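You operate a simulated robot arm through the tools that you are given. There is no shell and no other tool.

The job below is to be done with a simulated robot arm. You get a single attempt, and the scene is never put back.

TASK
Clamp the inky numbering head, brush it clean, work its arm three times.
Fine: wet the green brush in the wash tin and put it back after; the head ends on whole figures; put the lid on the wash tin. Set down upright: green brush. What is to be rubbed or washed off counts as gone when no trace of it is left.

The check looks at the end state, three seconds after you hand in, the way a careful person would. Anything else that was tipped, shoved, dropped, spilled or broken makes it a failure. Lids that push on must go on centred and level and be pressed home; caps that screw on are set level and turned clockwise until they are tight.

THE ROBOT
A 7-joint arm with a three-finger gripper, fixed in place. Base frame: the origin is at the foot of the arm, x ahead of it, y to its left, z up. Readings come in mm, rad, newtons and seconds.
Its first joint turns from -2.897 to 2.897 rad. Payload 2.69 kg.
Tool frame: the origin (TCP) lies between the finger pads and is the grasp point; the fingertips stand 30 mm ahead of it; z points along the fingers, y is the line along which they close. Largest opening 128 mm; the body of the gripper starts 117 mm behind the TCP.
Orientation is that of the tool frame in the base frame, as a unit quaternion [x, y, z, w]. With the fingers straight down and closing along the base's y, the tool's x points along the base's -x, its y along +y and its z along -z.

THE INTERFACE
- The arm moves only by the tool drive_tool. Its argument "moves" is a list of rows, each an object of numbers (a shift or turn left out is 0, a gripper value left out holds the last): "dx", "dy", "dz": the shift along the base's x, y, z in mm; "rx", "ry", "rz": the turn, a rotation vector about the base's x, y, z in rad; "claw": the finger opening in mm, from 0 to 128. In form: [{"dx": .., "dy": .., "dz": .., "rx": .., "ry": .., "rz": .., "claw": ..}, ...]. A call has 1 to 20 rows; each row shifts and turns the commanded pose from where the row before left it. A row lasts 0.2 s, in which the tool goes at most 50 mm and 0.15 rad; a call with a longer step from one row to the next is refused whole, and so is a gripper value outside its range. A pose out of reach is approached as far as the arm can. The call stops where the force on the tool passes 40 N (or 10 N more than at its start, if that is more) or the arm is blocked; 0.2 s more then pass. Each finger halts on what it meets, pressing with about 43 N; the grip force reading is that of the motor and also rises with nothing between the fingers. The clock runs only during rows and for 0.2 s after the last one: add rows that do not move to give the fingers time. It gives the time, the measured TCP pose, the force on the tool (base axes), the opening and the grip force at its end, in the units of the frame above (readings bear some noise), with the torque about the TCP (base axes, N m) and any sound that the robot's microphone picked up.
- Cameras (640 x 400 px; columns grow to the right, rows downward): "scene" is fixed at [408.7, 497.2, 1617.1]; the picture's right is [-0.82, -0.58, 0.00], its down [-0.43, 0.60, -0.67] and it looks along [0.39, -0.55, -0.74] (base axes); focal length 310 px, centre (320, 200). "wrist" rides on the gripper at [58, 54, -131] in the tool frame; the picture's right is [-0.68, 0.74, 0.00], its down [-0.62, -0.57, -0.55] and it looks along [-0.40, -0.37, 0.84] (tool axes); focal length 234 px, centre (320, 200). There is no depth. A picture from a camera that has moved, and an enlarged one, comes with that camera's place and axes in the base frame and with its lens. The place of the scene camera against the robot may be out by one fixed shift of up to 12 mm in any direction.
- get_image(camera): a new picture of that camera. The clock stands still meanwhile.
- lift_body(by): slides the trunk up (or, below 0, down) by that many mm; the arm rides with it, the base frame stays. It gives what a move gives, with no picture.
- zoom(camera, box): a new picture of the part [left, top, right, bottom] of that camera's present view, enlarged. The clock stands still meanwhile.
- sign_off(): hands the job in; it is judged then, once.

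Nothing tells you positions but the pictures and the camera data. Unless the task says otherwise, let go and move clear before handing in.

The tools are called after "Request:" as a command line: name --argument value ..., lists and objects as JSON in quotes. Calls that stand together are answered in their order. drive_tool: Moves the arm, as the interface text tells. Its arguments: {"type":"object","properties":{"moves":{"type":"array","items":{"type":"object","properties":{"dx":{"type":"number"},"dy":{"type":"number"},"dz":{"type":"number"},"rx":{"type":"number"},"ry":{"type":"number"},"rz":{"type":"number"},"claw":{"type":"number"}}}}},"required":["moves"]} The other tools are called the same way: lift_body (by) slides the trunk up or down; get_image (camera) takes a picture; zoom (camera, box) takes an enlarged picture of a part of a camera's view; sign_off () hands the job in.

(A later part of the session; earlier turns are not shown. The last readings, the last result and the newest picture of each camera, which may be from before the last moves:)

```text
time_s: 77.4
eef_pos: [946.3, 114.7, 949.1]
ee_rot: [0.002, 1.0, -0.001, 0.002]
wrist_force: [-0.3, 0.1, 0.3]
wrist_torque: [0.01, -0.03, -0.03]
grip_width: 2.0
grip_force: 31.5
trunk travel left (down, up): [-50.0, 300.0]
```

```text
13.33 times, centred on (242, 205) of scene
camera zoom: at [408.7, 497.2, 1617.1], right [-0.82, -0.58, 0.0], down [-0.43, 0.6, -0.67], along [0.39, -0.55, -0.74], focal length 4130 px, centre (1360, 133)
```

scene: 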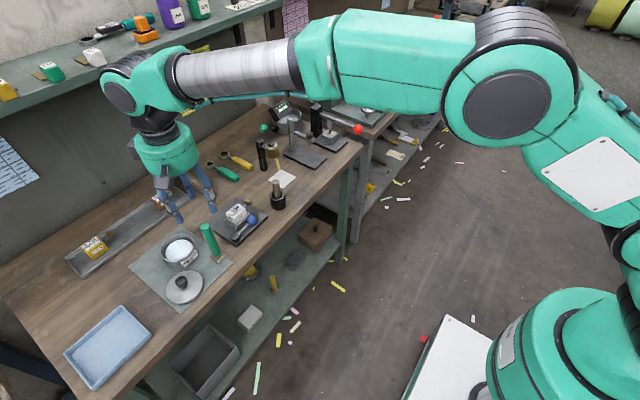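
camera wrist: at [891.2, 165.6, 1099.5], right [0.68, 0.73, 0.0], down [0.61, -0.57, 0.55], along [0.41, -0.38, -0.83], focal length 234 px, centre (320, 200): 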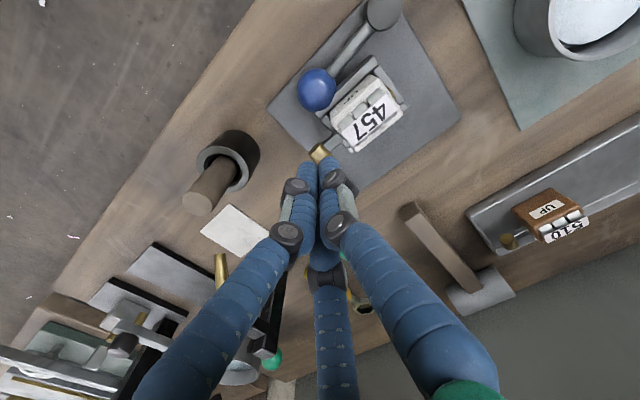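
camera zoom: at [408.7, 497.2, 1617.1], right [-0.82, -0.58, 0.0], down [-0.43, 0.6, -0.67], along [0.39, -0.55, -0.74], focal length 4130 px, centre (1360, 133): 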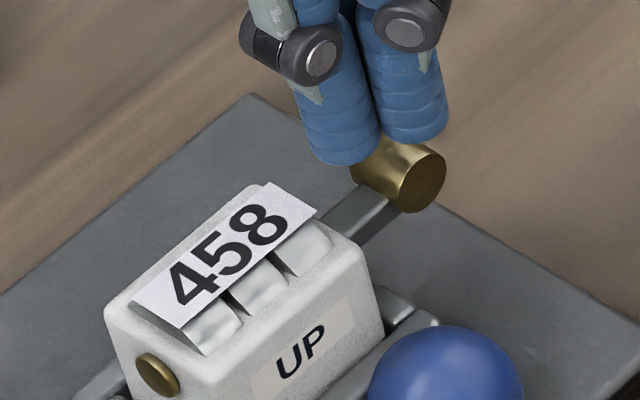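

It sprang back and shows a whole 458. Second stroke: I'll shift slightly so one fingertip presses squarely on the knob.

Request:
drive_tool --moves '[{"dy": -6}, {"dz": -8}, {"dz": -6}, {"dz": -2}, {"dz": -2}, {"dz": -2}, {"dz": -2}, {"dz": -2}, {}]'

Request:
zoom --camera "scene" --box '[222, 190, 262, 220]'

```text
time_s: 79.4
eef_pos: [948.3, 107.4, 927.0]
ee_rot: [0.001, 1.0, -0.002, 0.002]
wrist_force: [0.1, -1.0, 4.7]
wrist_torque: [0.01, 0.03, 0.02]
grip_width: 2.3
grip_force: 31.8
trunk travel left (down, up): [-50.0, 300.0]
```

```text
13.33 times, centred on (242, 205) of scene
camera zoom: at [408.7, 497.2, 1617.1], right [-0.82, -0.58, 0.0], down [-0.43, 0.6, -0.67], along [0.39, -0.55, -0.74], focal length 4130 px, centre (1360, 133)
```

zoom: 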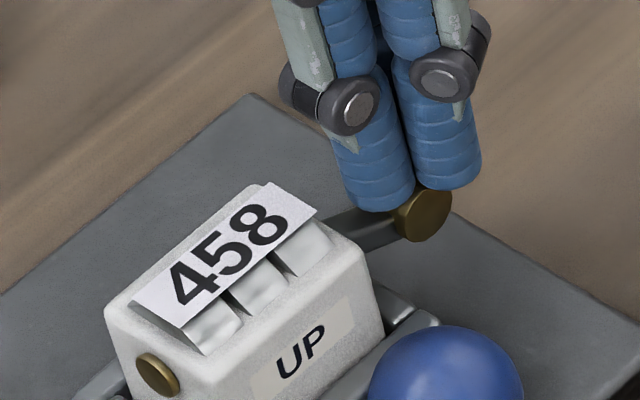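

Request:
drive_tool --moves '[{"dz": -2}, {"dz": -1.5}, {"dz": -1.5}, {}]'

Request:
zoom --camera "scene" --box '[222, 190, 262, 220]'

```text
time_s: 80.4
eef_pos: [946.4, 108.5, 923.9]
ee_rot: [0.002, 1.0, -0.001, 0.003]
wrist_force: [-1.4, -4.1, 20.2]
wrist_torque: [-0.01, 0.16, 0.06]
grip_width: 2.0
grip_force: 31.6
trunk travel left (down, up): [-50.0, 300.0]
```

```text
13.33 times, centred on (242, 205) of scene
camera zoom: at [408.7, 497.2, 1617.1], right [-0.82, -0.58, 0.0], down [-0.43, 0.6, -0.67], along [0.39, -0.55, -0.74], focal length 4130 px, centre (1360, 133)
```

zoom: 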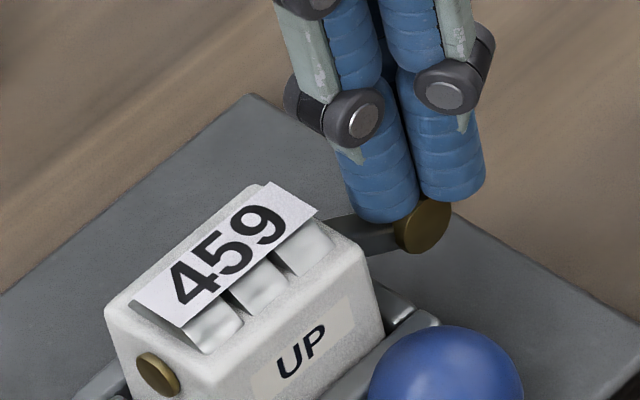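

Second stroke is complete at 459 with the end stop felt. Releasing and checking before the third stroke.

Request:
drive_tool --moves '[{"dz": 3}, {"dz": 4}, {"dz": 5}, {"dz": 5}, {"dz": 8}, {}]'

Request:
zoom --camera "scene" --box '[222, 190, 262, 220]'

```text
time_s: 81.8
eef_pos: [947.1, 106.2, 946.2]
ee_rot: [0.002, 1.0, -0.002, 0.002]
wrist_force: [-0.5, 0.6, -1.2]
wrist_torque: [0.0, -0.01, 0.0]
grip_width: 2.0
grip_force: 31.2
trunk travel left (down, up): [-50.0, 300.0]
```

```text
13.33 times, centred on (242, 205) of scene
camera zoom: at [408.7, 497.2, 1617.1], right [-0.82, -0.58, 0.0], down [-0.43, 0.6, -0.67], along [0.39, -0.55, -0.74], focal length 4130 px, centre (1360, 133)
```

zoom: 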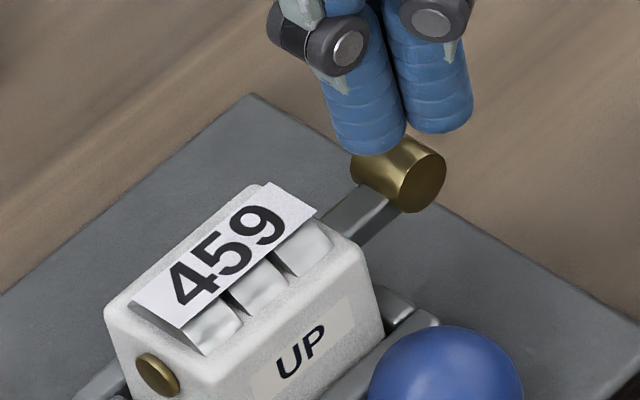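

Shows a whole 459 with the arm back up. Third stroke now.

Request:
drive_tool --moves '[{"dz": -6}, {"dz": -6}, {"dz": -3}, {"dz": -2}, {"dz": -2}, {"dz": -2}, {"dz": -2}, {"dz": -1.5}, {}]'

Request:
zoom --camera "scene" --box '[222, 190, 262, 220]'

```text
time_s: 83.8
eef_pos: [947.4, 107.2, 924.0]
ee_rot: [0.001, 1.0, -0.002, 0.003]
wrist_force: [-2.1, 2.0, 16.1]
wrist_torque: [0.14, 0.16, 0.03]
grip_width: 2.0
grip_force: 31.2
trunk travel left (down, up): [-50.0, 300.0]
```

```text
13.33 times, centred on (242, 205) of scene
camera zoom: at [408.7, 497.2, 1617.1], right [-0.82, -0.58, 0.0], down [-0.43, 0.6, -0.67], along [0.39, -0.55, -0.74], focal length 4130 px, centre (1360, 133)
```

zoom: 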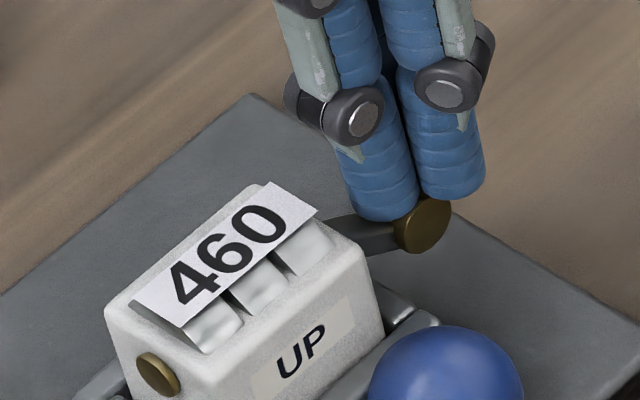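

Third stroke is complete at 460. I'll release, rise well clear, and confirm.

Request:
drive_tool --moves '[{"dz": 3}, {"dz": 4}, {"dz": 5}, {"dz": 8}, {"dz": 20}, {"dz": 40}, {"dz": 40}, {"dz": 45}, {}]'

Request:
zoom --camera "scene" --box '[222, 190, 262, 220]'

Request:
zoom --camera "scene" --box '[150, 190, 270, 310]'

```text
time_s: 85.8
eef_pos: [944.7, 107.3, 1086.9]
ee_rot: [0.003, 1.0, -0.001, 0.001]
wrist_force: [0.1, 0.0, 0.9]
wrist_torque: [-0.01, -0.02, -0.01]
grip_width: 2.0
grip_force: 31.8
trunk travel left (down, up): [-50.0, 300.0]
```

```text
13.33 times, centred on (242, 205) of scene
camera zoom: at [408.7, 497.2, 1617.1], right [-0.82, -0.58, 0.0], down [-0.43, 0.6, -0.67], along [0.39, -0.55, -0.74], focal length 4130 px, centre (1360, 133)
```

zoom: 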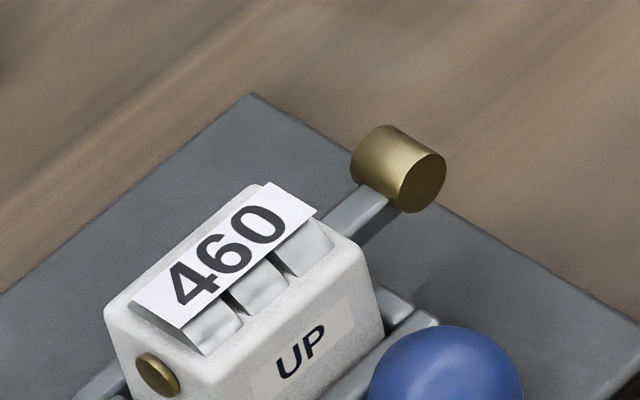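

```text
3.33 times, centred on (210, 250) of scene
camera zoom: at [408.7, 497.2, 1617.1], right [-0.82, -0.58, 0.0], down [-0.43, 0.6, -0.67], along [0.39, -0.55, -0.74], focal length 1033 px, centre (687, 33)
```

zoom: 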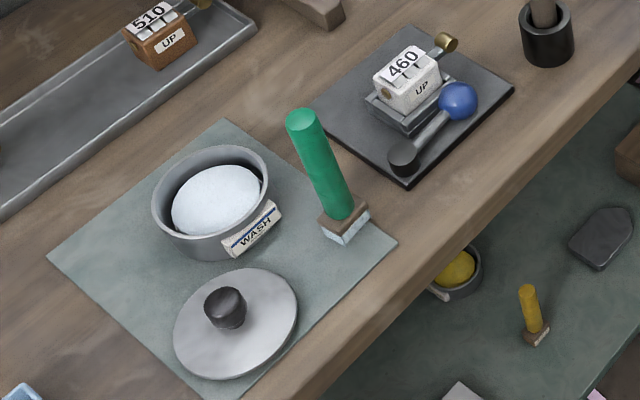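

460 on whole figures, and the arm is back up. Now the lid: I'll move over it to measure its knob and the tin precisely.

Request:
drive_tool --moves '[{"dx": -8, "dy": 46}, {"dx": -8, "dy": 46}, {"dx": -8, "dy": 46}, {"dx": -8, "dy": 46}, {"dx": -7, "dy": 46}, {"claw": 60}, {}, {}]'

Request:
get_image --camera "wrist"

Request:
zoom --camera "wrist" --box '[290, 40, 430, 160]'

Request:
zoom --camera "scene" --box '[155, 225, 215, 315]'

```text
time_s: 87.6
eef_pos: [908.1, 339.8, 1088.7]
ee_rot: [0.001, 1.0, -0.002, 0.002]
wrist_force: [-1.5, 0.6, 0.9]
wrist_torque: [0.02, -0.01, -0.03]
grip_width: 59.8
grip_force: 0.1
trunk travel left (down, up): [-50.0, 300.0]
```

```text
taken
camera wrist: at [850.5, 394.3, 1219.4], right [0.68, 0.73, 0.0], down [0.61, -0.57, 0.55], along [0.41, -0.38, -0.83], focal length 234 px, centre (320, 200)
```

wrist: 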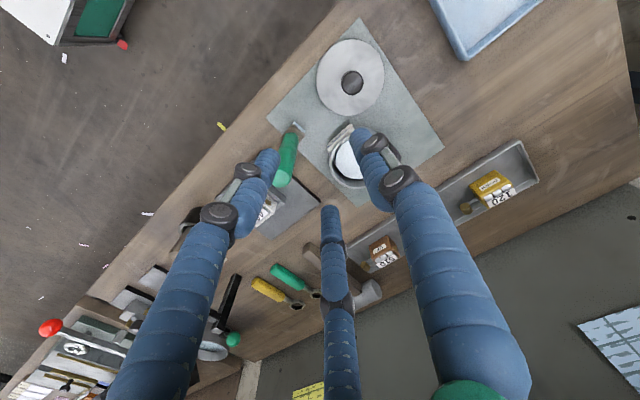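

```text
3.33 times, centred on (360, 100) of wrist
camera zoom: at [850.5, 394.3, 1219.4], right [0.68, 0.73, 0.0], down [0.61, -0.57, 0.55], along [0.41, -0.38, -0.83], focal length 781 px, centre (187, 533)
```

zoom: 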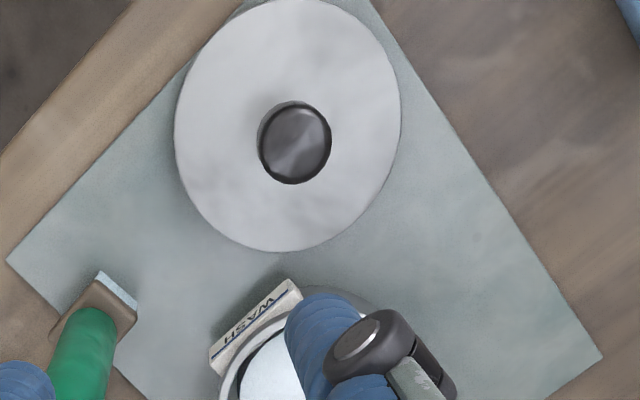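

```text
4.44 times, centred on (185, 270) of scene
camera zoom: at [408.7, 497.2, 1617.1], right [-0.82, -0.58, 0.0], down [-0.43, 0.6, -0.67], along [0.39, -0.55, -0.74], focal length 1377 px, centre (920, -111)
```

zoom: 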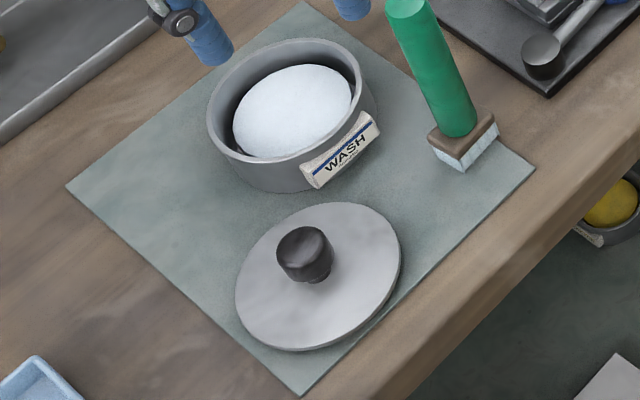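

I estimate the lid centre at about (905.5, 399) with the knob top near z≈895. I'll move above it and descend partway with the fingers open, then check.

Request:
drive_tool --moves '[{"dx": -1, "dy": 30, "rx": 0.004, "ry": 0.004}, {"dx": -1, "dy": 29.5}, {"dz": -40}, {"dz": -40}, {"dz": -40}, {"dz": -35}, {}]'

Request:
zoom --camera "scene" --box '[145, 225, 225, 315]'

Request:
get_image --camera "wrist"

```text
time_s: 89.2
eef_pos: [905.1, 399.7, 929.6]
ee_rot: [0.001, 1.0, 0.0, -0.001]
wrist_force: [0.8, -0.8, -0.4]
wrist_torque: [-0.01, 0.02, 0.02]
grip_width: 60.2
grip_force: 0.0
trunk travel left (down, up): [-50.0, 300.0]
```

```text
4.44 times, centred on (185, 270) of scene
camera zoom: at [408.7, 497.2, 1617.1], right [-0.82, -0.58, 0.0], down [-0.43, 0.6, -0.67], along [0.39, -0.55, -0.74], focal length 1377 px, centre (920, -111)
```

zoom: 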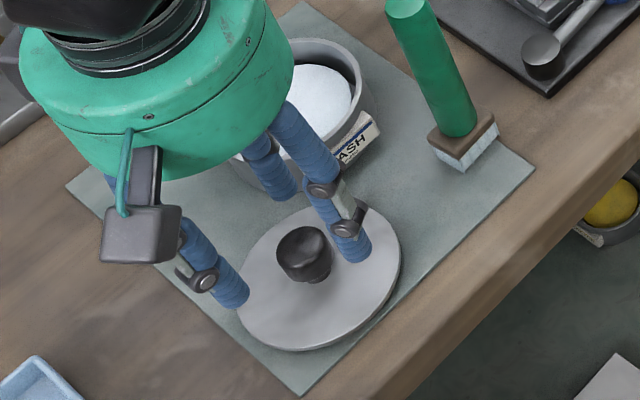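

```text
taken
camera wrist: at [849.5, 453.1, 1061.1], right [0.68, 0.73, 0.0], down [0.61, -0.57, 0.55], along [0.4, -0.37, -0.84], focal length 234 px, centre (320, 200)
```

wrist: 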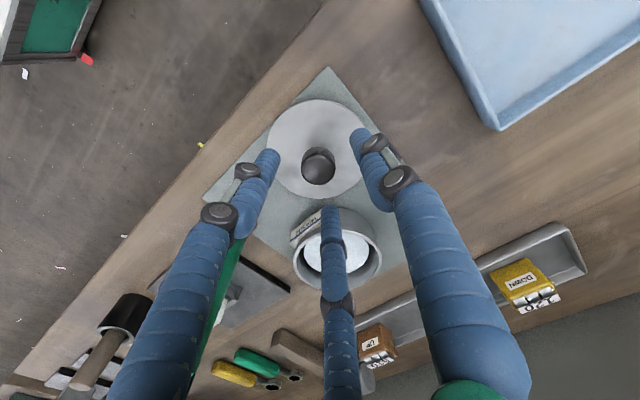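

Request:
zoom --camera "wrist" --box '[250, 80, 390, 210]'

Request:
zoom --camera "scene" --box '[160, 260, 205, 300]'

```text
3.08 times, centred on (320, 145) of wrist
camera zoom: at [849.5, 453.1, 1061.1], right [0.68, 0.73, 0.0], down [0.61, -0.57, 0.55], along [0.4, -0.37, -0.84], focal length 720 px, centre (320, 369)
```

zoom: 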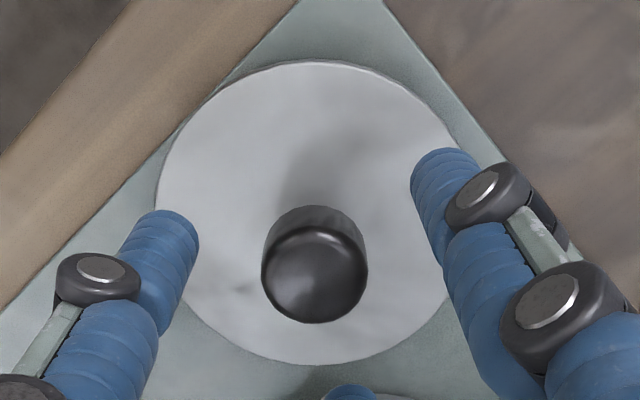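

```text
10.00 times, centred on (182, 280) of scene
camera zoom: at [408.7, 497.2, 1617.1], right [-0.82, -0.58, 0.0], down [-0.43, 0.6, -0.67], along [0.39, -0.55, -0.74], focal length 3098 px, centre (1695, -600)
```

zoom: 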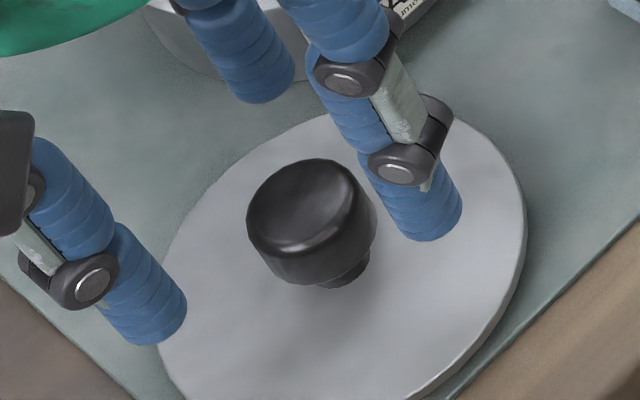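

The knob is about 26 mm across with its top at z≈896. I'll descend so the fingertips sit just above the lid disc, then close on the knob.

Request:
drive_tool --moves '[{"dx": 1, "dy": -1, "dz": -10}, {"dz": -10}, {"dz": -7}, {}, {"claw": 34}, {"claw": 20}, {"claw": 0}, {}, {}]'

Request:
zoom --camera "scene" --box '[150, 250, 215, 310]'

```text
time_s: 91.2
eef_pos: [907.3, 397.8, 906.1]
ee_rot: [0.002, 1.0, 0.0, 0.0]
wrist_force: [-0.3, -0.5, -1.0]
wrist_torque: [0.01, 0.02, -0.03]
grip_width: 26.3
grip_force: 43.1
trunk travel left (down, up): [-50.0, 300.0]
```

```text
6.67 times, centred on (182, 280) of scene
camera zoom: at [408.7, 497.2, 1617.1], right [-0.82, -0.58, 0.0], down [-0.43, 0.6, -0.67], along [0.39, -0.55, -0.74], focal length 2065 px, centre (1237, -333)
```

zoom: 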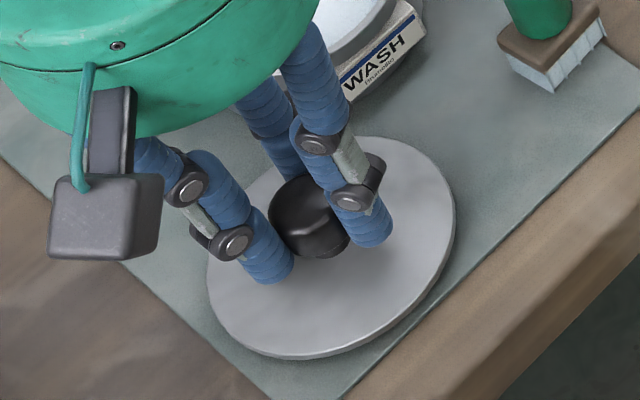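

Gripped at 26.3 mm. I'll lift the lid straight up about 80 mm and check that it hangs level.

Request:
drive_tool --moves '[{"dz": 8}, {"dz": 22}, {"dz": 25}, {"dz": 25}, {}, {}]'

Request:
zoom --camera "scene" --box '[140, 220, 220, 300]'

Request:
get_image --camera "wrist"

```text
time_s: 92.6
eef_pos: [904.8, 397.4, 984.1]
ee_rot: [0.001, 1.0, 0.001, -0.001]
wrist_force: [-0.6, -0.1, 0.2]
wrist_torque: [0.03, 0.04, -0.03]
grip_width: 26.6
grip_force: 43.2
trunk travel left (down, up): [-50.0, 300.0]
```

```text
5.00 times, centred on (180, 260) of scene
camera zoom: at [408.7, 497.2, 1617.1], right [-0.82, -0.58, 0.0], down [-0.43, 0.6, -0.67], along [0.39, -0.55, -0.74], focal length 1549 px, centre (1020, -100)
```

zoom: 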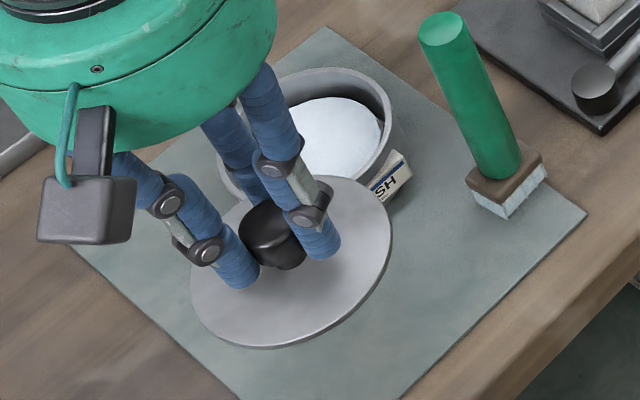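

```text
taken
camera wrist: at [848.5, 450.6, 1115.9], right [0.68, 0.73, 0.0], down [0.61, -0.57, 0.55], along [0.4, -0.37, -0.84], focal length 234 px, centre (320, 200)
```

wrist: 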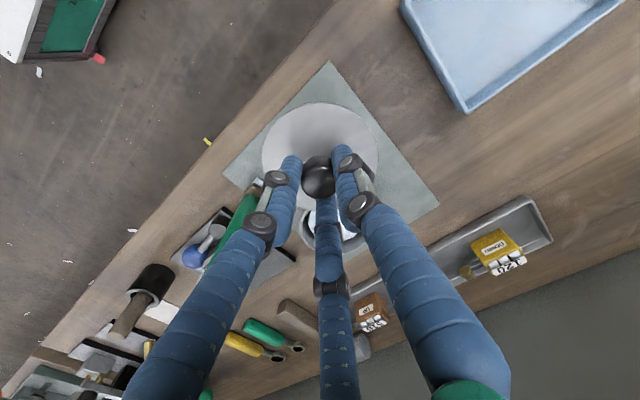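

Request:
zoom --camera "wrist" --box '[250, 90, 390, 210]'

Request:
zoom --camera "scene" --box '[160, 245, 205, 295]'

```text
3.33 times, centred on (320, 150) of wrist
camera zoom: at [848.5, 450.6, 1115.9], right [0.68, 0.73, 0.0], down [0.61, -0.57, 0.55], along [0.4, -0.37, -0.84], focal length 781 px, centre (320, 367)
```

zoom: 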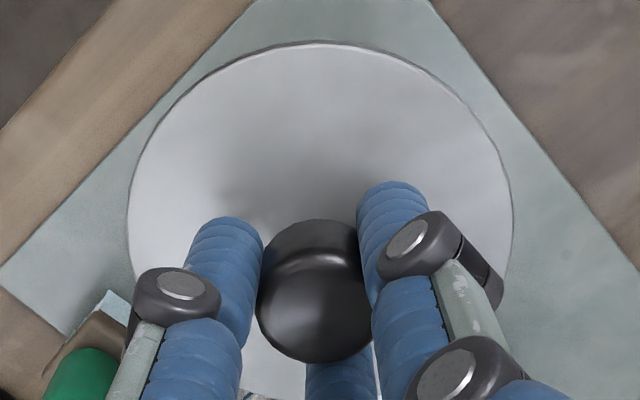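

```text
8.00 times, centred on (182, 270) of scene
camera zoom: at [408.7, 497.2, 1617.1], right [-0.82, -0.58, 0.0], down [-0.43, 0.6, -0.67], along [0.39, -0.55, -0.74], focal length 2478 px, centre (1420, -360)
```

zoom: 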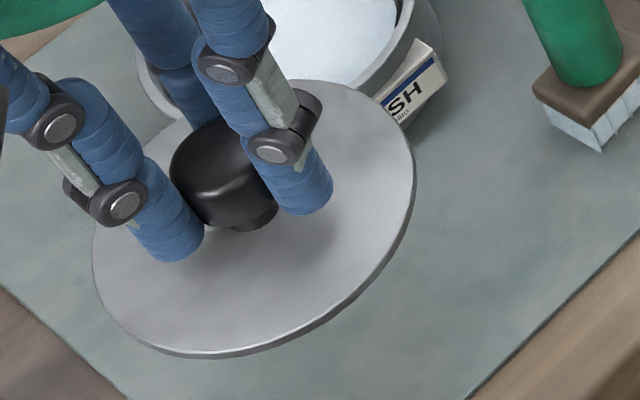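

The lid is centred in the grip. To measure the tin precisely and unobstructed, I'll raise the lid and step aside, above everything, then image the tin from both cameras.

Request:
drive_tool --moves '[{"dz": 35}, {"dz": 35}, {"dz": 35}, {"dx": -10, "dy": -44}, {"dx": -10, "dy": -44}, {"dx": -11, "dy": -44}, {"dx": -12, "dy": -44}, {"dx": -12, "dy": -42}, {}, {}]'

Request:
get_image --camera "wrist"

Request:
zoom --camera "scene" --box '[155, 222, 211, 282]'

Request:
zoom --camera "wrist" --box '[430, 70, 530, 170]'

```text
time_s: 94.8
eef_pos: [849.7, 180.7, 1093.5]
ee_rot: [0.002, 1.0, 0.0, -0.001]
wrist_force: [-0.2, -1.0, -0.1]
wrist_torque: [0.0, 0.02, 0.01]
grip_width: 26.4
grip_force: 43.1
trunk travel left (down, up): [-50.0, 300.0]
```

```text
taken
camera wrist: at [792.9, 234.0, 1225.4], right [0.68, 0.73, 0.0], down [0.61, -0.57, 0.55], along [0.4, -0.37, -0.84], focal length 234 px, centre (320, 200)
```

wrist: 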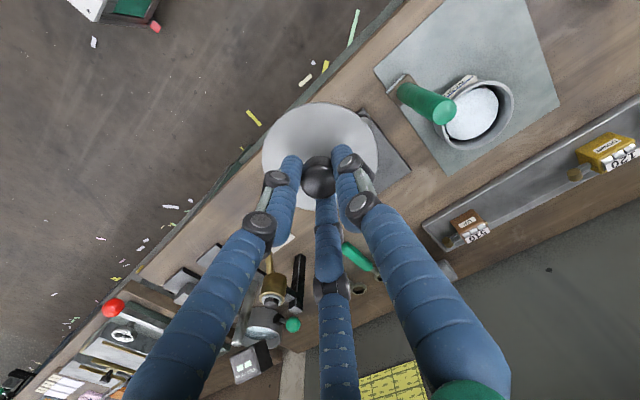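

```text
6.67 times, centred on (183, 252) of scene
camera zoom: at [408.7, 497.2, 1617.1], right [-0.82, -0.58, 0.0], down [-0.43, 0.6, -0.67], along [0.39, -0.55, -0.74], focal length 2065 px, centre (1233, -147)
```

zoom: 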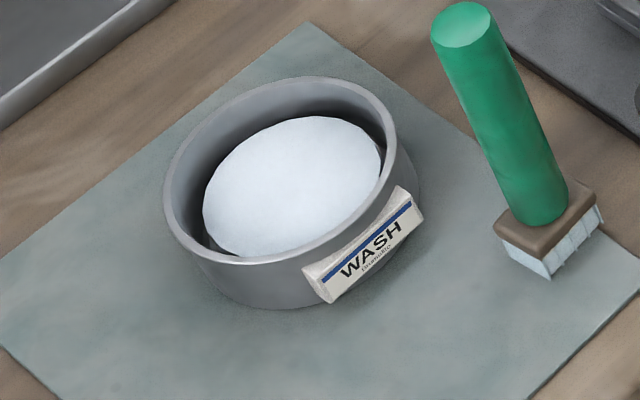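

```text
4.00 times, centred on (480, 120) of wrist
camera zoom: at [792.9, 234.0, 1225.4], right [0.68, 0.73, 0.0], down [0.61, -0.57, 0.55], along [0.4, -0.37, -0.84], focal length 937 px, centre (-320, 520)
```

zoom: 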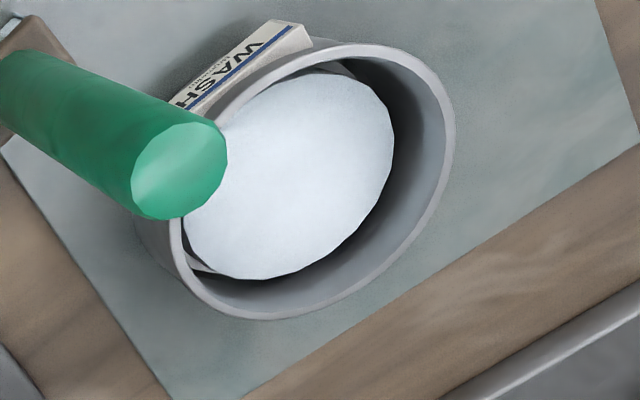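

The tin measures at about (1000, 338) with its rim near z≈891. I'll carry the lid over the tin, well above it first, then stop about 15 mm over the rim to check centring.

Request:
drive_tool --moves '[{"dx": 30, "dy": 31.5}, {"dx": 30, "dy": 31.5}, {"dx": 30, "dy": 31.5}, {"dx": 30, "dy": 31.5}, {"dx": 29.5, "dy": 31.5}, {}, {"dz": -40}, {"dz": -40}, {"dz": -25}, {"dz": -20}, {"dz": -10}, {}, {}]'

Request:
get_image --camera "wrist"

Request:
zoom --camera "scene" --box '[155, 222, 211, 282]'

```text
time_s: 97.6
eef_pos: [1000.5, 334.9, 953.6]
ee_rot: [0.002, 1.0, 0.0, -0.001]
wrist_force: [0.5, -0.4, -0.5]
wrist_torque: [-0.04, 0.0, 0.01]
grip_width: 26.4
grip_force: 42.9
trunk travel left (down, up): [-50.0, 300.0]
```

```text
taken
camera wrist: at [944.9, 389.6, 1086.0], right [0.68, 0.73, 0.0], down [0.61, -0.57, 0.55], along [0.4, -0.37, -0.84], focal length 234 px, centre (320, 200)
```

wrist: 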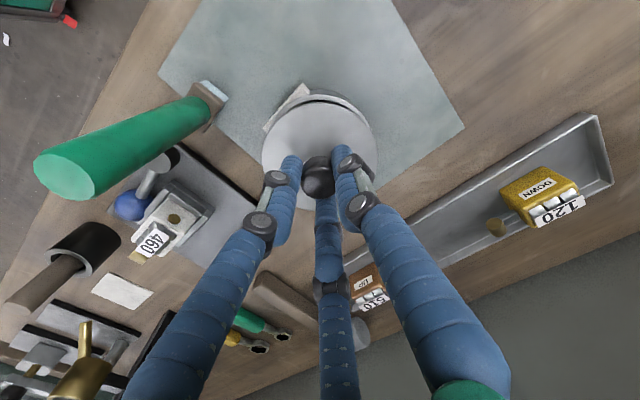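

```text
6.67 times, centred on (183, 252) of scene
camera zoom: at [408.7, 497.2, 1617.1], right [-0.82, -0.58, 0.0], down [-0.43, 0.6, -0.67], along [0.39, -0.55, -0.74], focal length 2065 px, centre (1233, -147)
```

zoom: 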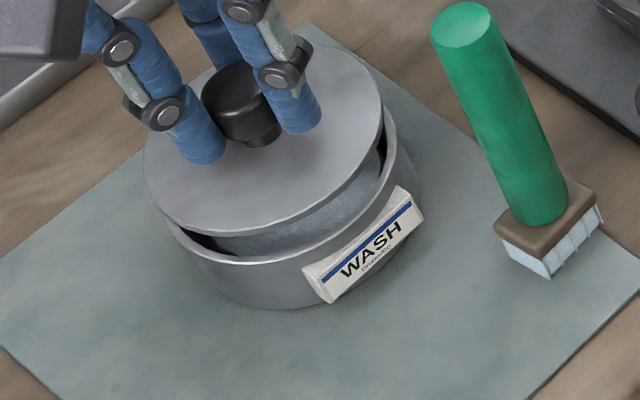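

Request:
zoom --camera "wrist" --box '[250, 70, 390, 170]'

Request:
zoom --camera "scene" --box '[158, 225, 202, 270]'

```text
4.00 times, centred on (320, 120) of wrist
camera zoom: at [944.9, 389.6, 1086.0], right [0.68, 0.73, 0.0], down [0.61, -0.57, 0.55], along [0.4, -0.37, -0.84], focal length 937 px, centre (320, 520)
```

zoom: 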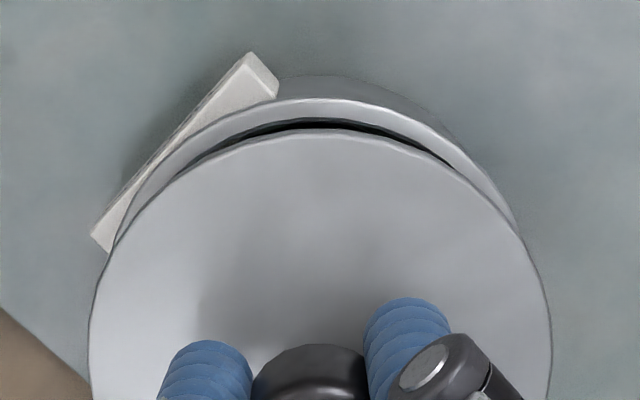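

```text
8.89 times, centred on (180, 248) of scene
camera zoom: at [408.7, 497.2, 1617.1], right [-0.82, -0.58, 0.0], down [-0.43, 0.6, -0.67], along [0.39, -0.55, -0.74], focal length 2754 px, centre (1564, -222)
```

zoom: 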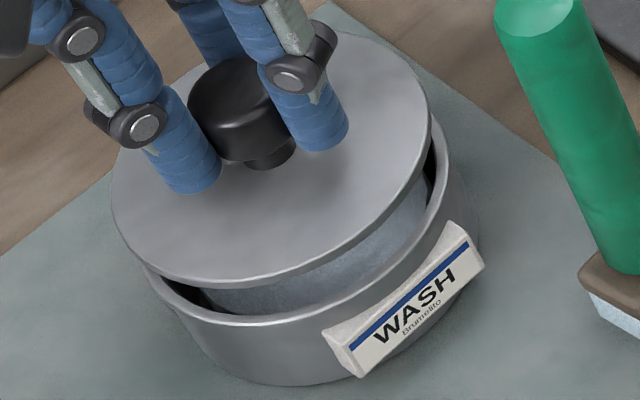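

The lid is slightly off toward +x/−y by about 2 mm. I'll correct, lower to just above the rim, and re-check.

Request:
drive_tool --moves '[{"dx": -1.5, "dy": 1.5}, {"dz": -6}, {"dz": -5}, {}, {}]'

Request:
zoom --camera "wrist" --box '[250, 70, 390, 170]'

Request:
zoom --camera "scene" --box '[158, 225, 202, 270]'

```text
time_s: 98.8
eef_pos: [998.1, 338.0, 942.8]
ee_rot: [0.002, 1.0, 0.0, 0.0]
wrist_force: [-0.5, -0.4, -1.0]
wrist_torque: [-0.05, -0.01, -0.02]
grip_width: 26.0
grip_force: 43.3
trunk travel left (down, up): [-50.0, 300.0]
```

```text
4.00 times, centred on (320, 120) of wrist
camera zoom: at [942.7, 391.0, 1075.2], right [0.68, 0.73, 0.0], down [0.61, -0.57, 0.55], along [0.4, -0.37, -0.84], focal length 937 px, centre (320, 520)
```

zoom: 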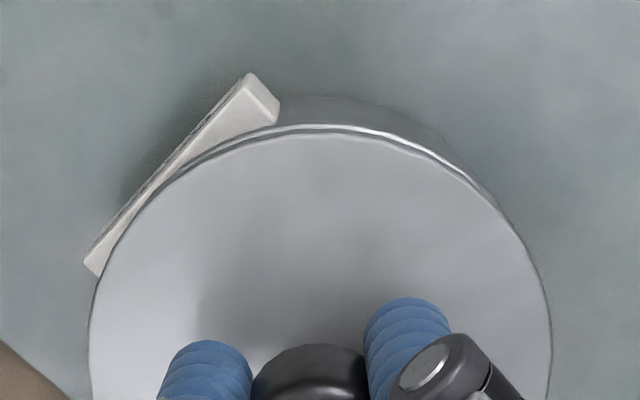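

```text
8.89 times, centred on (180, 248) of scene
camera zoom: at [408.7, 497.2, 1617.1], right [-0.82, -0.58, 0.0], down [-0.43, 0.6, -0.67], along [0.39, -0.55, -0.74], focal length 2754 px, centre (1564, -222)
```

zoom: 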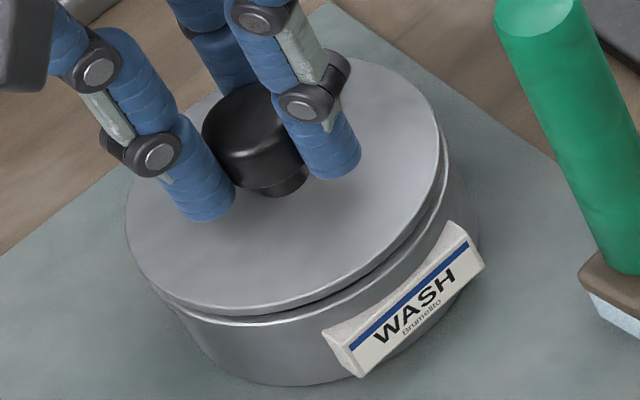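

Centring now agrees within about 1 mm in both views. I'll lower slowly until the lid meets the rim.

Request:
drive_tool --moves '[{"dz": -2}, {"dz": -2}, {"dz": -1}, {}]'

Request:
zoom --camera "scene" --box '[158, 225, 202, 270]'

Request:
zoom --camera "wrist" --box '[250, 70, 390, 170]'

```text
time_s: 99.8
eef_pos: [1001.6, 337.8, 939.0]
ee_rot: [0.002, 1.0, 0.0, 0.0]
wrist_force: [-2.6, -0.6, -0.9]
wrist_torque: [-0.01, 0.04, -0.03]
grip_width: 26.3
grip_force: 42.3
trunk travel left (down, up): [-50.0, 300.0]
```

```text
8.89 times, centred on (180, 248) of scene
camera zoom: at [408.7, 497.2, 1617.1], right [-0.82, -0.58, 0.0], down [-0.43, 0.6, -0.67], along [0.39, -0.55, -0.74], focal length 2754 px, centre (1564, -222)
```

zoom: 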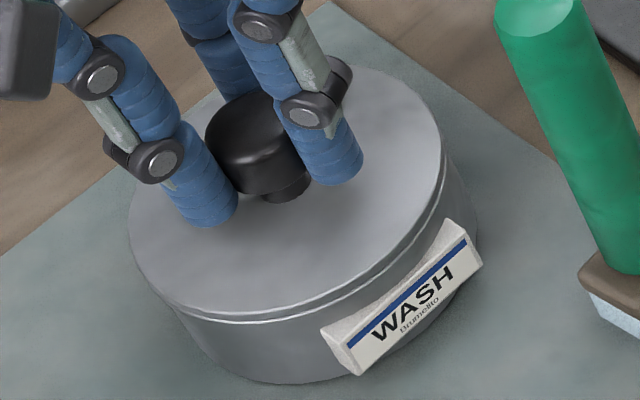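

```text
4.00 times, centred on (320, 120) of wrist
camera zoom: at [944.2, 391.0, 1070.4], right [0.68, 0.73, 0.0], down [0.61, -0.57, 0.55], along [0.4, -0.37, -0.84], focal length 937 px, centre (320, 520)
```

zoom: 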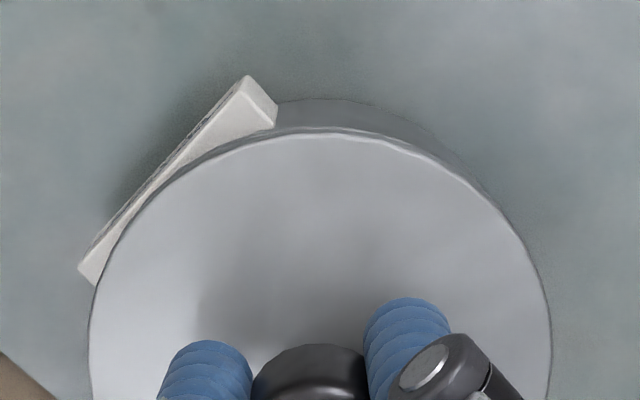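

Lid and tin look concentric. I'll continue down 1 mm at a time, watching the force.

Request:
drive_tool --moves '[{"dz": -1}, {"dz": -1}, {}]'

Request:
zoom --camera "scene" --box '[158, 225, 202, 270]'

```text
time_s: 100.6
eef_pos: [1000.7, 335.1, 938.5]
ee_rot: [0.001, 1.0, 0.0, -0.001]
wrist_force: [-2.6, -1.9, 6.7]
wrist_torque: [-0.07, 0.17, -0.01]
grip_width: 26.3
grip_force: 43.2
trunk travel left (down, up): [-50.0, 300.0]
```

```text
8.89 times, centred on (180, 248) of scene
camera zoom: at [408.7, 497.2, 1617.1], right [-0.82, -0.58, 0.0], down [-0.43, 0.6, -0.67], along [0.39, -0.55, -0.74], focal length 2754 px, centre (1564, -222)
```

zoom: 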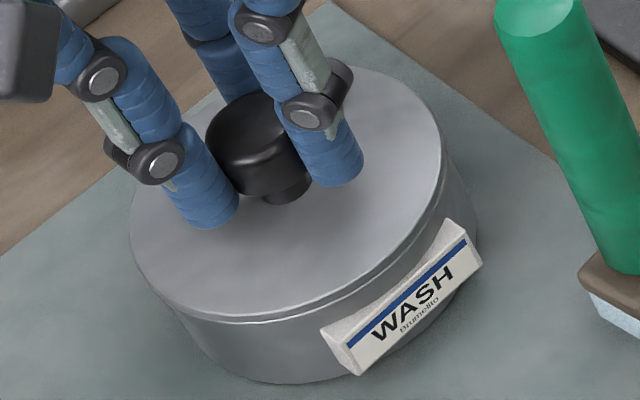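

Contact at 6.7 N. I'll press down a little more to start it home.

Request:
drive_tool --moves '[{"dz": -1}, {"dz": -1}, {}]'

Request:
zoom --camera "scene" --box '[158, 225, 202, 270]'

Request:
zoom --camera "wrist" --box '[250, 70, 390, 170]'

```text
time_s: 101.4
eef_pos: [999.9, 337.3, 937.8]
ee_rot: [0.002, 1.0, 0.0, 0.001]
wrist_force: [5.3, 0.2, 19.2]
wrist_torque: [0.01, -0.07, -0.06]
grip_width: 26.0
grip_force: 43.7
trunk travel left (down, up): [-50.0, 300.0]
```

```text
8.89 times, centred on (180, 248) of scene
camera zoom: at [408.7, 497.2, 1617.1], right [-0.82, -0.58, 0.0], down [-0.43, 0.6, -0.67], along [0.39, -0.55, -0.74], focal length 2754 px, centre (1564, -222)
```

zoom: 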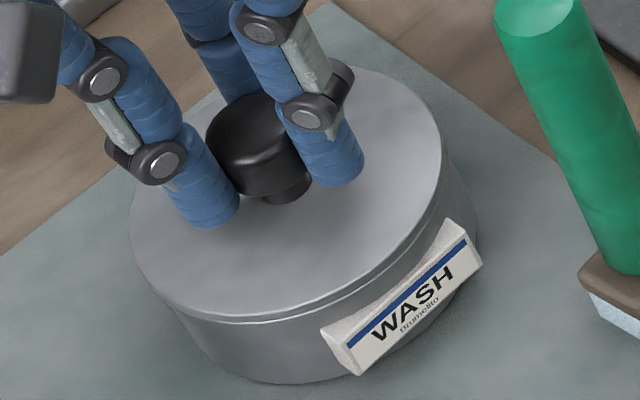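

```text
4.00 times, centred on (320, 120) of wrist
camera zoom: at [943.5, 390.7, 1069.4], right [0.68, 0.73, 0.0], down [0.61, -0.57, 0.55], along [0.41, -0.37, -0.84], focal length 937 px, centre (320, 520)
```

zoom: 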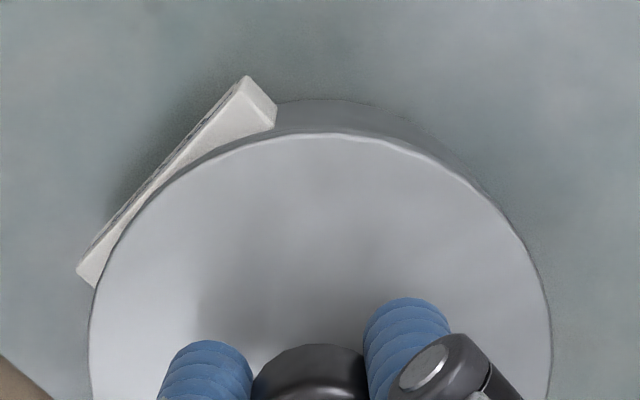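

Request:
drive_tool --moves '[{"dz": -1}, {"dz": -0.7}, {}]'

Request:
zoom --camera "scene" --box '[160, 240, 200, 270]'

```text
time_s: 102.2
eef_pos: [1000.0, 335.9, 937.2]
ee_rot: [0.001, 1.0, 0.0, 0.003]
wrist_force: [11.7, -1.5, 35.9]
wrist_torque: [-0.03, -0.28, -0.1]
grip_width: 25.9
grip_force: 42.7
trunk travel left (down, up): [-50.0, 300.0]
```

```text
13.33 times, centred on (180, 255) of scene
camera zoom: at [408.7, 497.2, 1617.1], right [-0.82, -0.58, 0.0], down [-0.43, 0.6, -0.67], along [0.39, -0.55, -0.74], focal length 4130 px, centre (2187, -533)
```

zoom: 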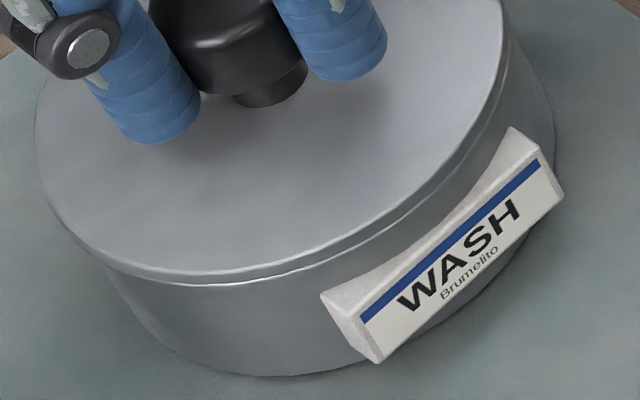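

The lid sits on the rim, level, with about 36 N applied. I'll ease off, open the fingers, and inspect it freely.

Request:
drive_tool --moves '[{"dz": 1}, {"dz": 1}, {}, {"claw": 40}, {"claw": 60}, {}, {"dz": 10}, {"dz": 25}, {"dz": 40}, {}]'

Request:
zoom --camera "scene" --box '[155, 225, 205, 275]'

Request:
get_image --camera "wrist"

Request:
zoom --camera "wrist" --box '[250, 80, 390, 200]'

```text
time_s: 104.4
eef_pos: [1002.8, 336.3, 1011.3]
ee_rot: [0.001, 1.0, 0.0, 0.0]
wrist_force: [0.3, 0.2, 0.8]
wrist_torque: [0.01, -0.03, -0.02]
grip_width: 59.7
grip_force: 0.0
trunk travel left (down, up): [-50.0, 300.0]
```

```text
8.00 times, centred on (180, 250) of scene
camera zoom: at [408.7, 497.2, 1617.1], right [-0.82, -0.58, 0.0], down [-0.43, 0.6, -0.67], along [0.39, -0.55, -0.74], focal length 2478 px, centre (1440, -200)
```

zoom: 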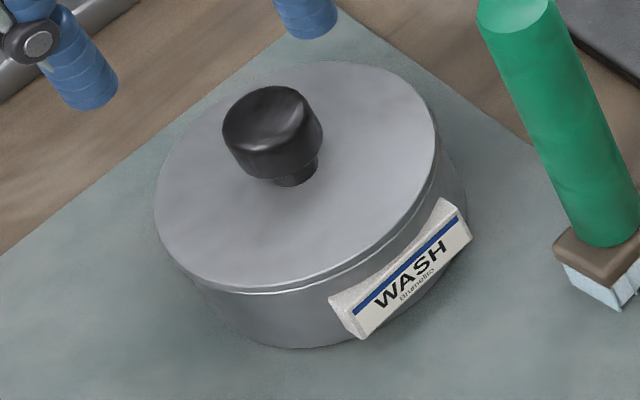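

```text
taken
camera wrist: at [945.7, 390.0, 1141.7], right [0.68, 0.73, 0.0], down [0.61, -0.57, 0.55], along [0.4, -0.37, -0.84], focal length 234 px, centre (320, 200)
```

wrist: 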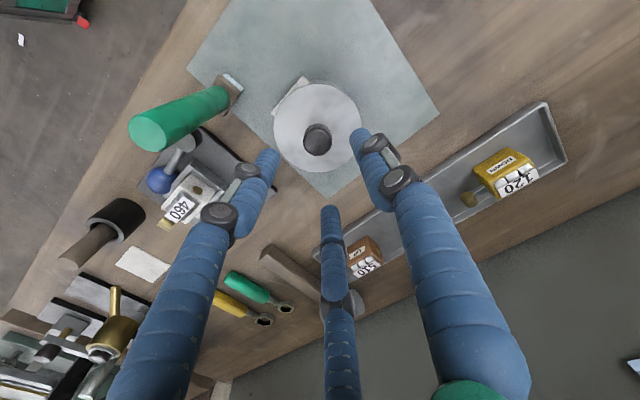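

```text
3.33 times, centred on (320, 140) of wrist
camera zoom: at [945.7, 390.0, 1141.7], right [0.68, 0.73, 0.0], down [0.61, -0.57, 0.55], along [0.4, -0.37, -0.84], focal length 781 px, centre (320, 400)
```

zoom: 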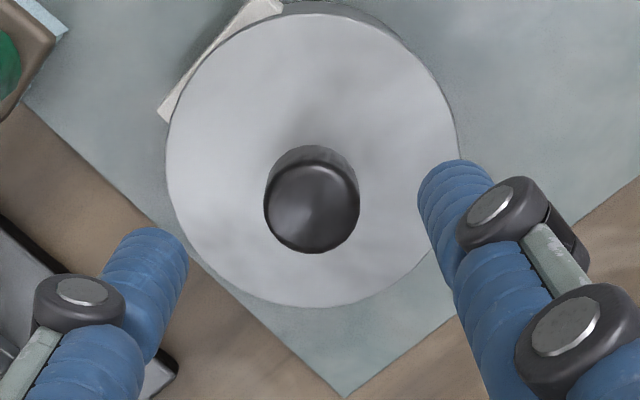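

The lid looks centred and level. To make sure it's pressed home, I'll close the fingers and press straight down on top of the knob.

Request:
drive_tool --moves '[{"dx": -4.2, "dy": 1.7, "claw": 0}, {}, {}, {"dz": -20}, {"dz": -20}, {"dz": -5}, {}]'

Request:
zoom --camera "scene" --box '[155, 215, 210, 275]'

Request:
zoom --camera "wrist" --box '[250, 80, 390, 200]'

```text
time_s: 106.0
eef_pos: [996.5, 338.6, 964.6]
ee_rot: [0.002, 1.0, 0.0, -0.001]
wrist_force: [-1.4, -0.3, -0.4]
wrist_torque: [0.04, 0.0, 0.01]
grip_width: 2.1
grip_force: 31.7
trunk travel left (down, up): [-50.0, 300.0]
```

```text
6.67 times, centred on (182, 245) of scene
camera zoom: at [408.7, 497.2, 1617.1], right [-0.82, -0.58, 0.0], down [-0.43, 0.6, -0.67], along [0.39, -0.55, -0.74], focal length 2065 px, centre (1237, -100)
```

zoom: 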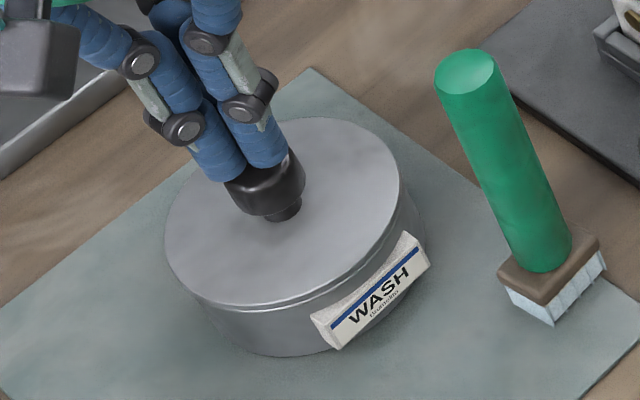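

```text
3.33 times, centred on (320, 140) of wrist
camera zoom: at [940.4, 391.7, 1096.3], right [0.68, 0.73, 0.0], down [0.61, -0.57, 0.55], along [0.4, -0.37, -0.84], focal length 781 px, centre (320, 400)
```

zoom: 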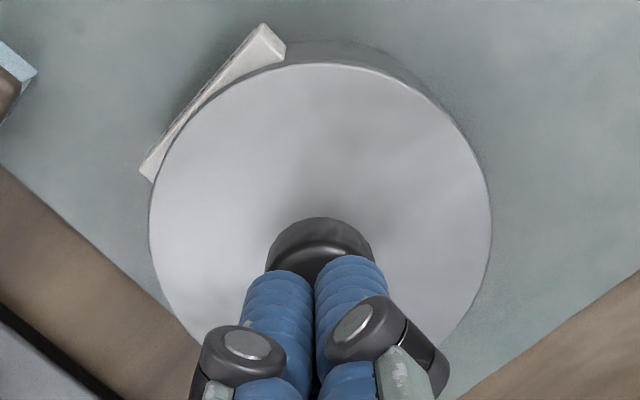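

Centred over the knob. Pressing down slowly now.

Request:
drive_tool --moves '[{"dz": -2}, {"dz": -2}, {"dz": -1.5}, {"dz": -1}, {"dz": -1}, {}]'

Request:
zoom --camera "scene" --box '[155, 225, 205, 275]'

```text
time_s: 107.4
eef_pos: [995.9, 339.6, 959.2]
ee_rot: [0.002, 1.0, -0.001, 0.0]
wrist_force: [-0.4, 0.2, 0.2]
wrist_torque: [-0.01, -0.02, 0.0]
grip_width: 1.7
grip_force: 31.4
trunk travel left (down, up): [-50.0, 300.0]
```

```text
8.00 times, centred on (180, 250) of scene
camera zoom: at [408.7, 497.2, 1617.1], right [-0.82, -0.58, 0.0], down [-0.43, 0.6, -0.67], along [0.39, -0.55, -0.74], focal length 2478 px, centre (1440, -200)
```

zoom: 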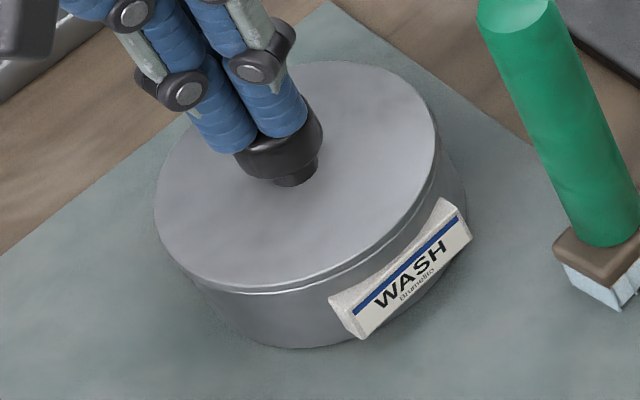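

Request:
drive_tool --moves '[{"dx": 1.5, "dz": -1}, {"dz": -1}, {"dz": -1}, {"dz": -1}, {}]'

```text
time_s: 108.6
eef_pos: [997.6, 338.9, 956.1]
ee_rot: [0.0, 1.0, 0.001, 0.001]
wrist_force: [-0.7, 5.8, 15.4]
wrist_torque: [0.12, -0.01, -0.01]
grip_width: 5.9
grip_force: 31.2
trunk travel left (down, up): [-50.0, 300.0]
```

Request:
drive_tool --moves '[{"dz": -1}, {"dz": -0.7}, {}]'

Request:
zoom --camera "scene" --box '[155, 225, 205, 275]'

```text
time_s: 109.4
eef_pos: [997.3, 339.3, 955.9]
ee_rot: [0.001, 1.0, 0.001, 0.003]
wrist_force: [7.9, 4.0, 32.4]
wrist_torque: [0.04, -0.19, 0.03]
grip_width: 5.8
grip_force: 31.4
trunk travel left (down, up): [-50.0, 300.0]
```

```text
8.00 times, centred on (180, 250) of scene
camera zoom: at [408.7, 497.2, 1617.1], right [-0.82, -0.58, 0.0], down [-0.43, 0.6, -0.67], along [0.39, -0.55, -0.74], focal length 2478 px, centre (1440, -200)
```

zoom: 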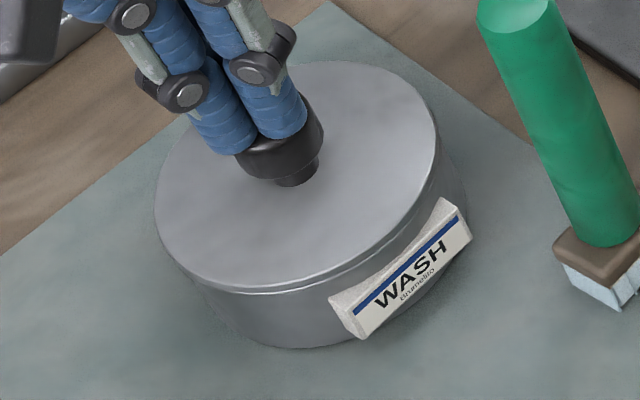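

Request:
drive_tool --moves '[{"dz": -0.6}, {}]'

Request:
drive_tool --moves '[{"dz": 2}, {"dz": 5}, {"dz": 20}, {"dz": 40}, {"dz": 40}, {"dz": 40}, {}]'

Request:
zoom --camera "scene" --box '[155, 225, 205, 275]'

Request:
get_image --camera "scene"

Request:
get_image --camera "wrist"

```text
time_s: 110.0
eef_pos: [995.4, 339.5, 955.9]
ee_rot: [0.001, 1.0, 0.001, 0.003]
wrist_force: [10.4, 6.5, 41.2]
wrist_torque: [0.13, -0.3, 0.01]
grip_width: 6.2
grip_force: 31.7
trunk travel left (down, up): [-50.0, 300.0]
```

```text
time_s: 111.6
eef_pos: [995.7, 336.8, 1098.6]
ee_rot: [0.001, 1.0, 0.0, -0.001]
wrist_force: [0.5, 0.1, 0.8]
wrist_torque: [0.02, 0.01, 0.03]
grip_width: 2.5
grip_force: 31.3
trunk travel left (down, up): [-50.0, 300.0]
```

```text
8.00 times, centred on (180, 250) of scene
camera zoom: at [408.7, 497.2, 1617.1], right [-0.82, -0.58, 0.0], down [-0.43, 0.6, -0.67], along [0.39, -0.55, -0.74], focal length 2478 px, centre (1440, -200)
```

zoom: 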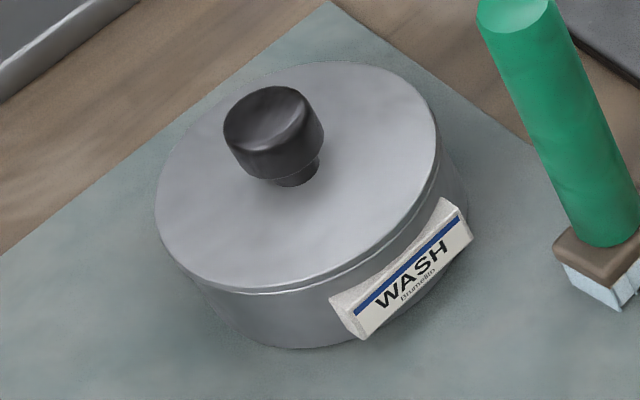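

```text
taken
```

scene: 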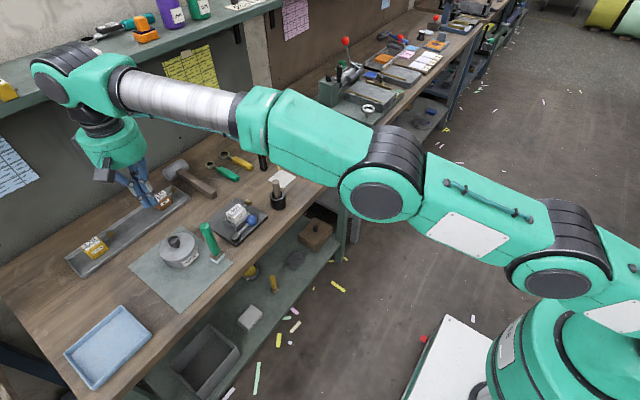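

```text
taken
camera wrist: at [939.6, 390.9, 1231.2], right [0.68, 0.73, 0.0], down [0.61, -0.57, 0.55], along [0.4, -0.37, -0.84], focal length 234 px, centre (320, 200)
```

wrist: 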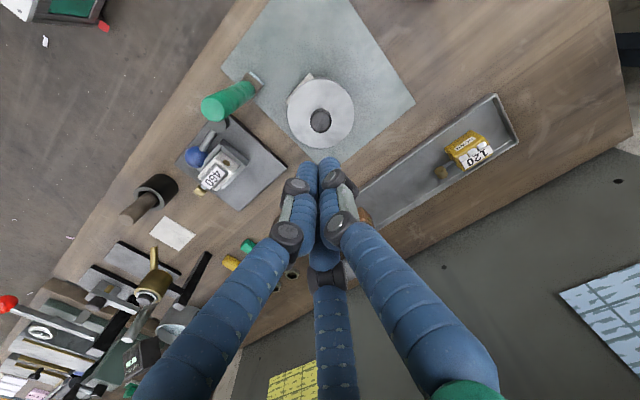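

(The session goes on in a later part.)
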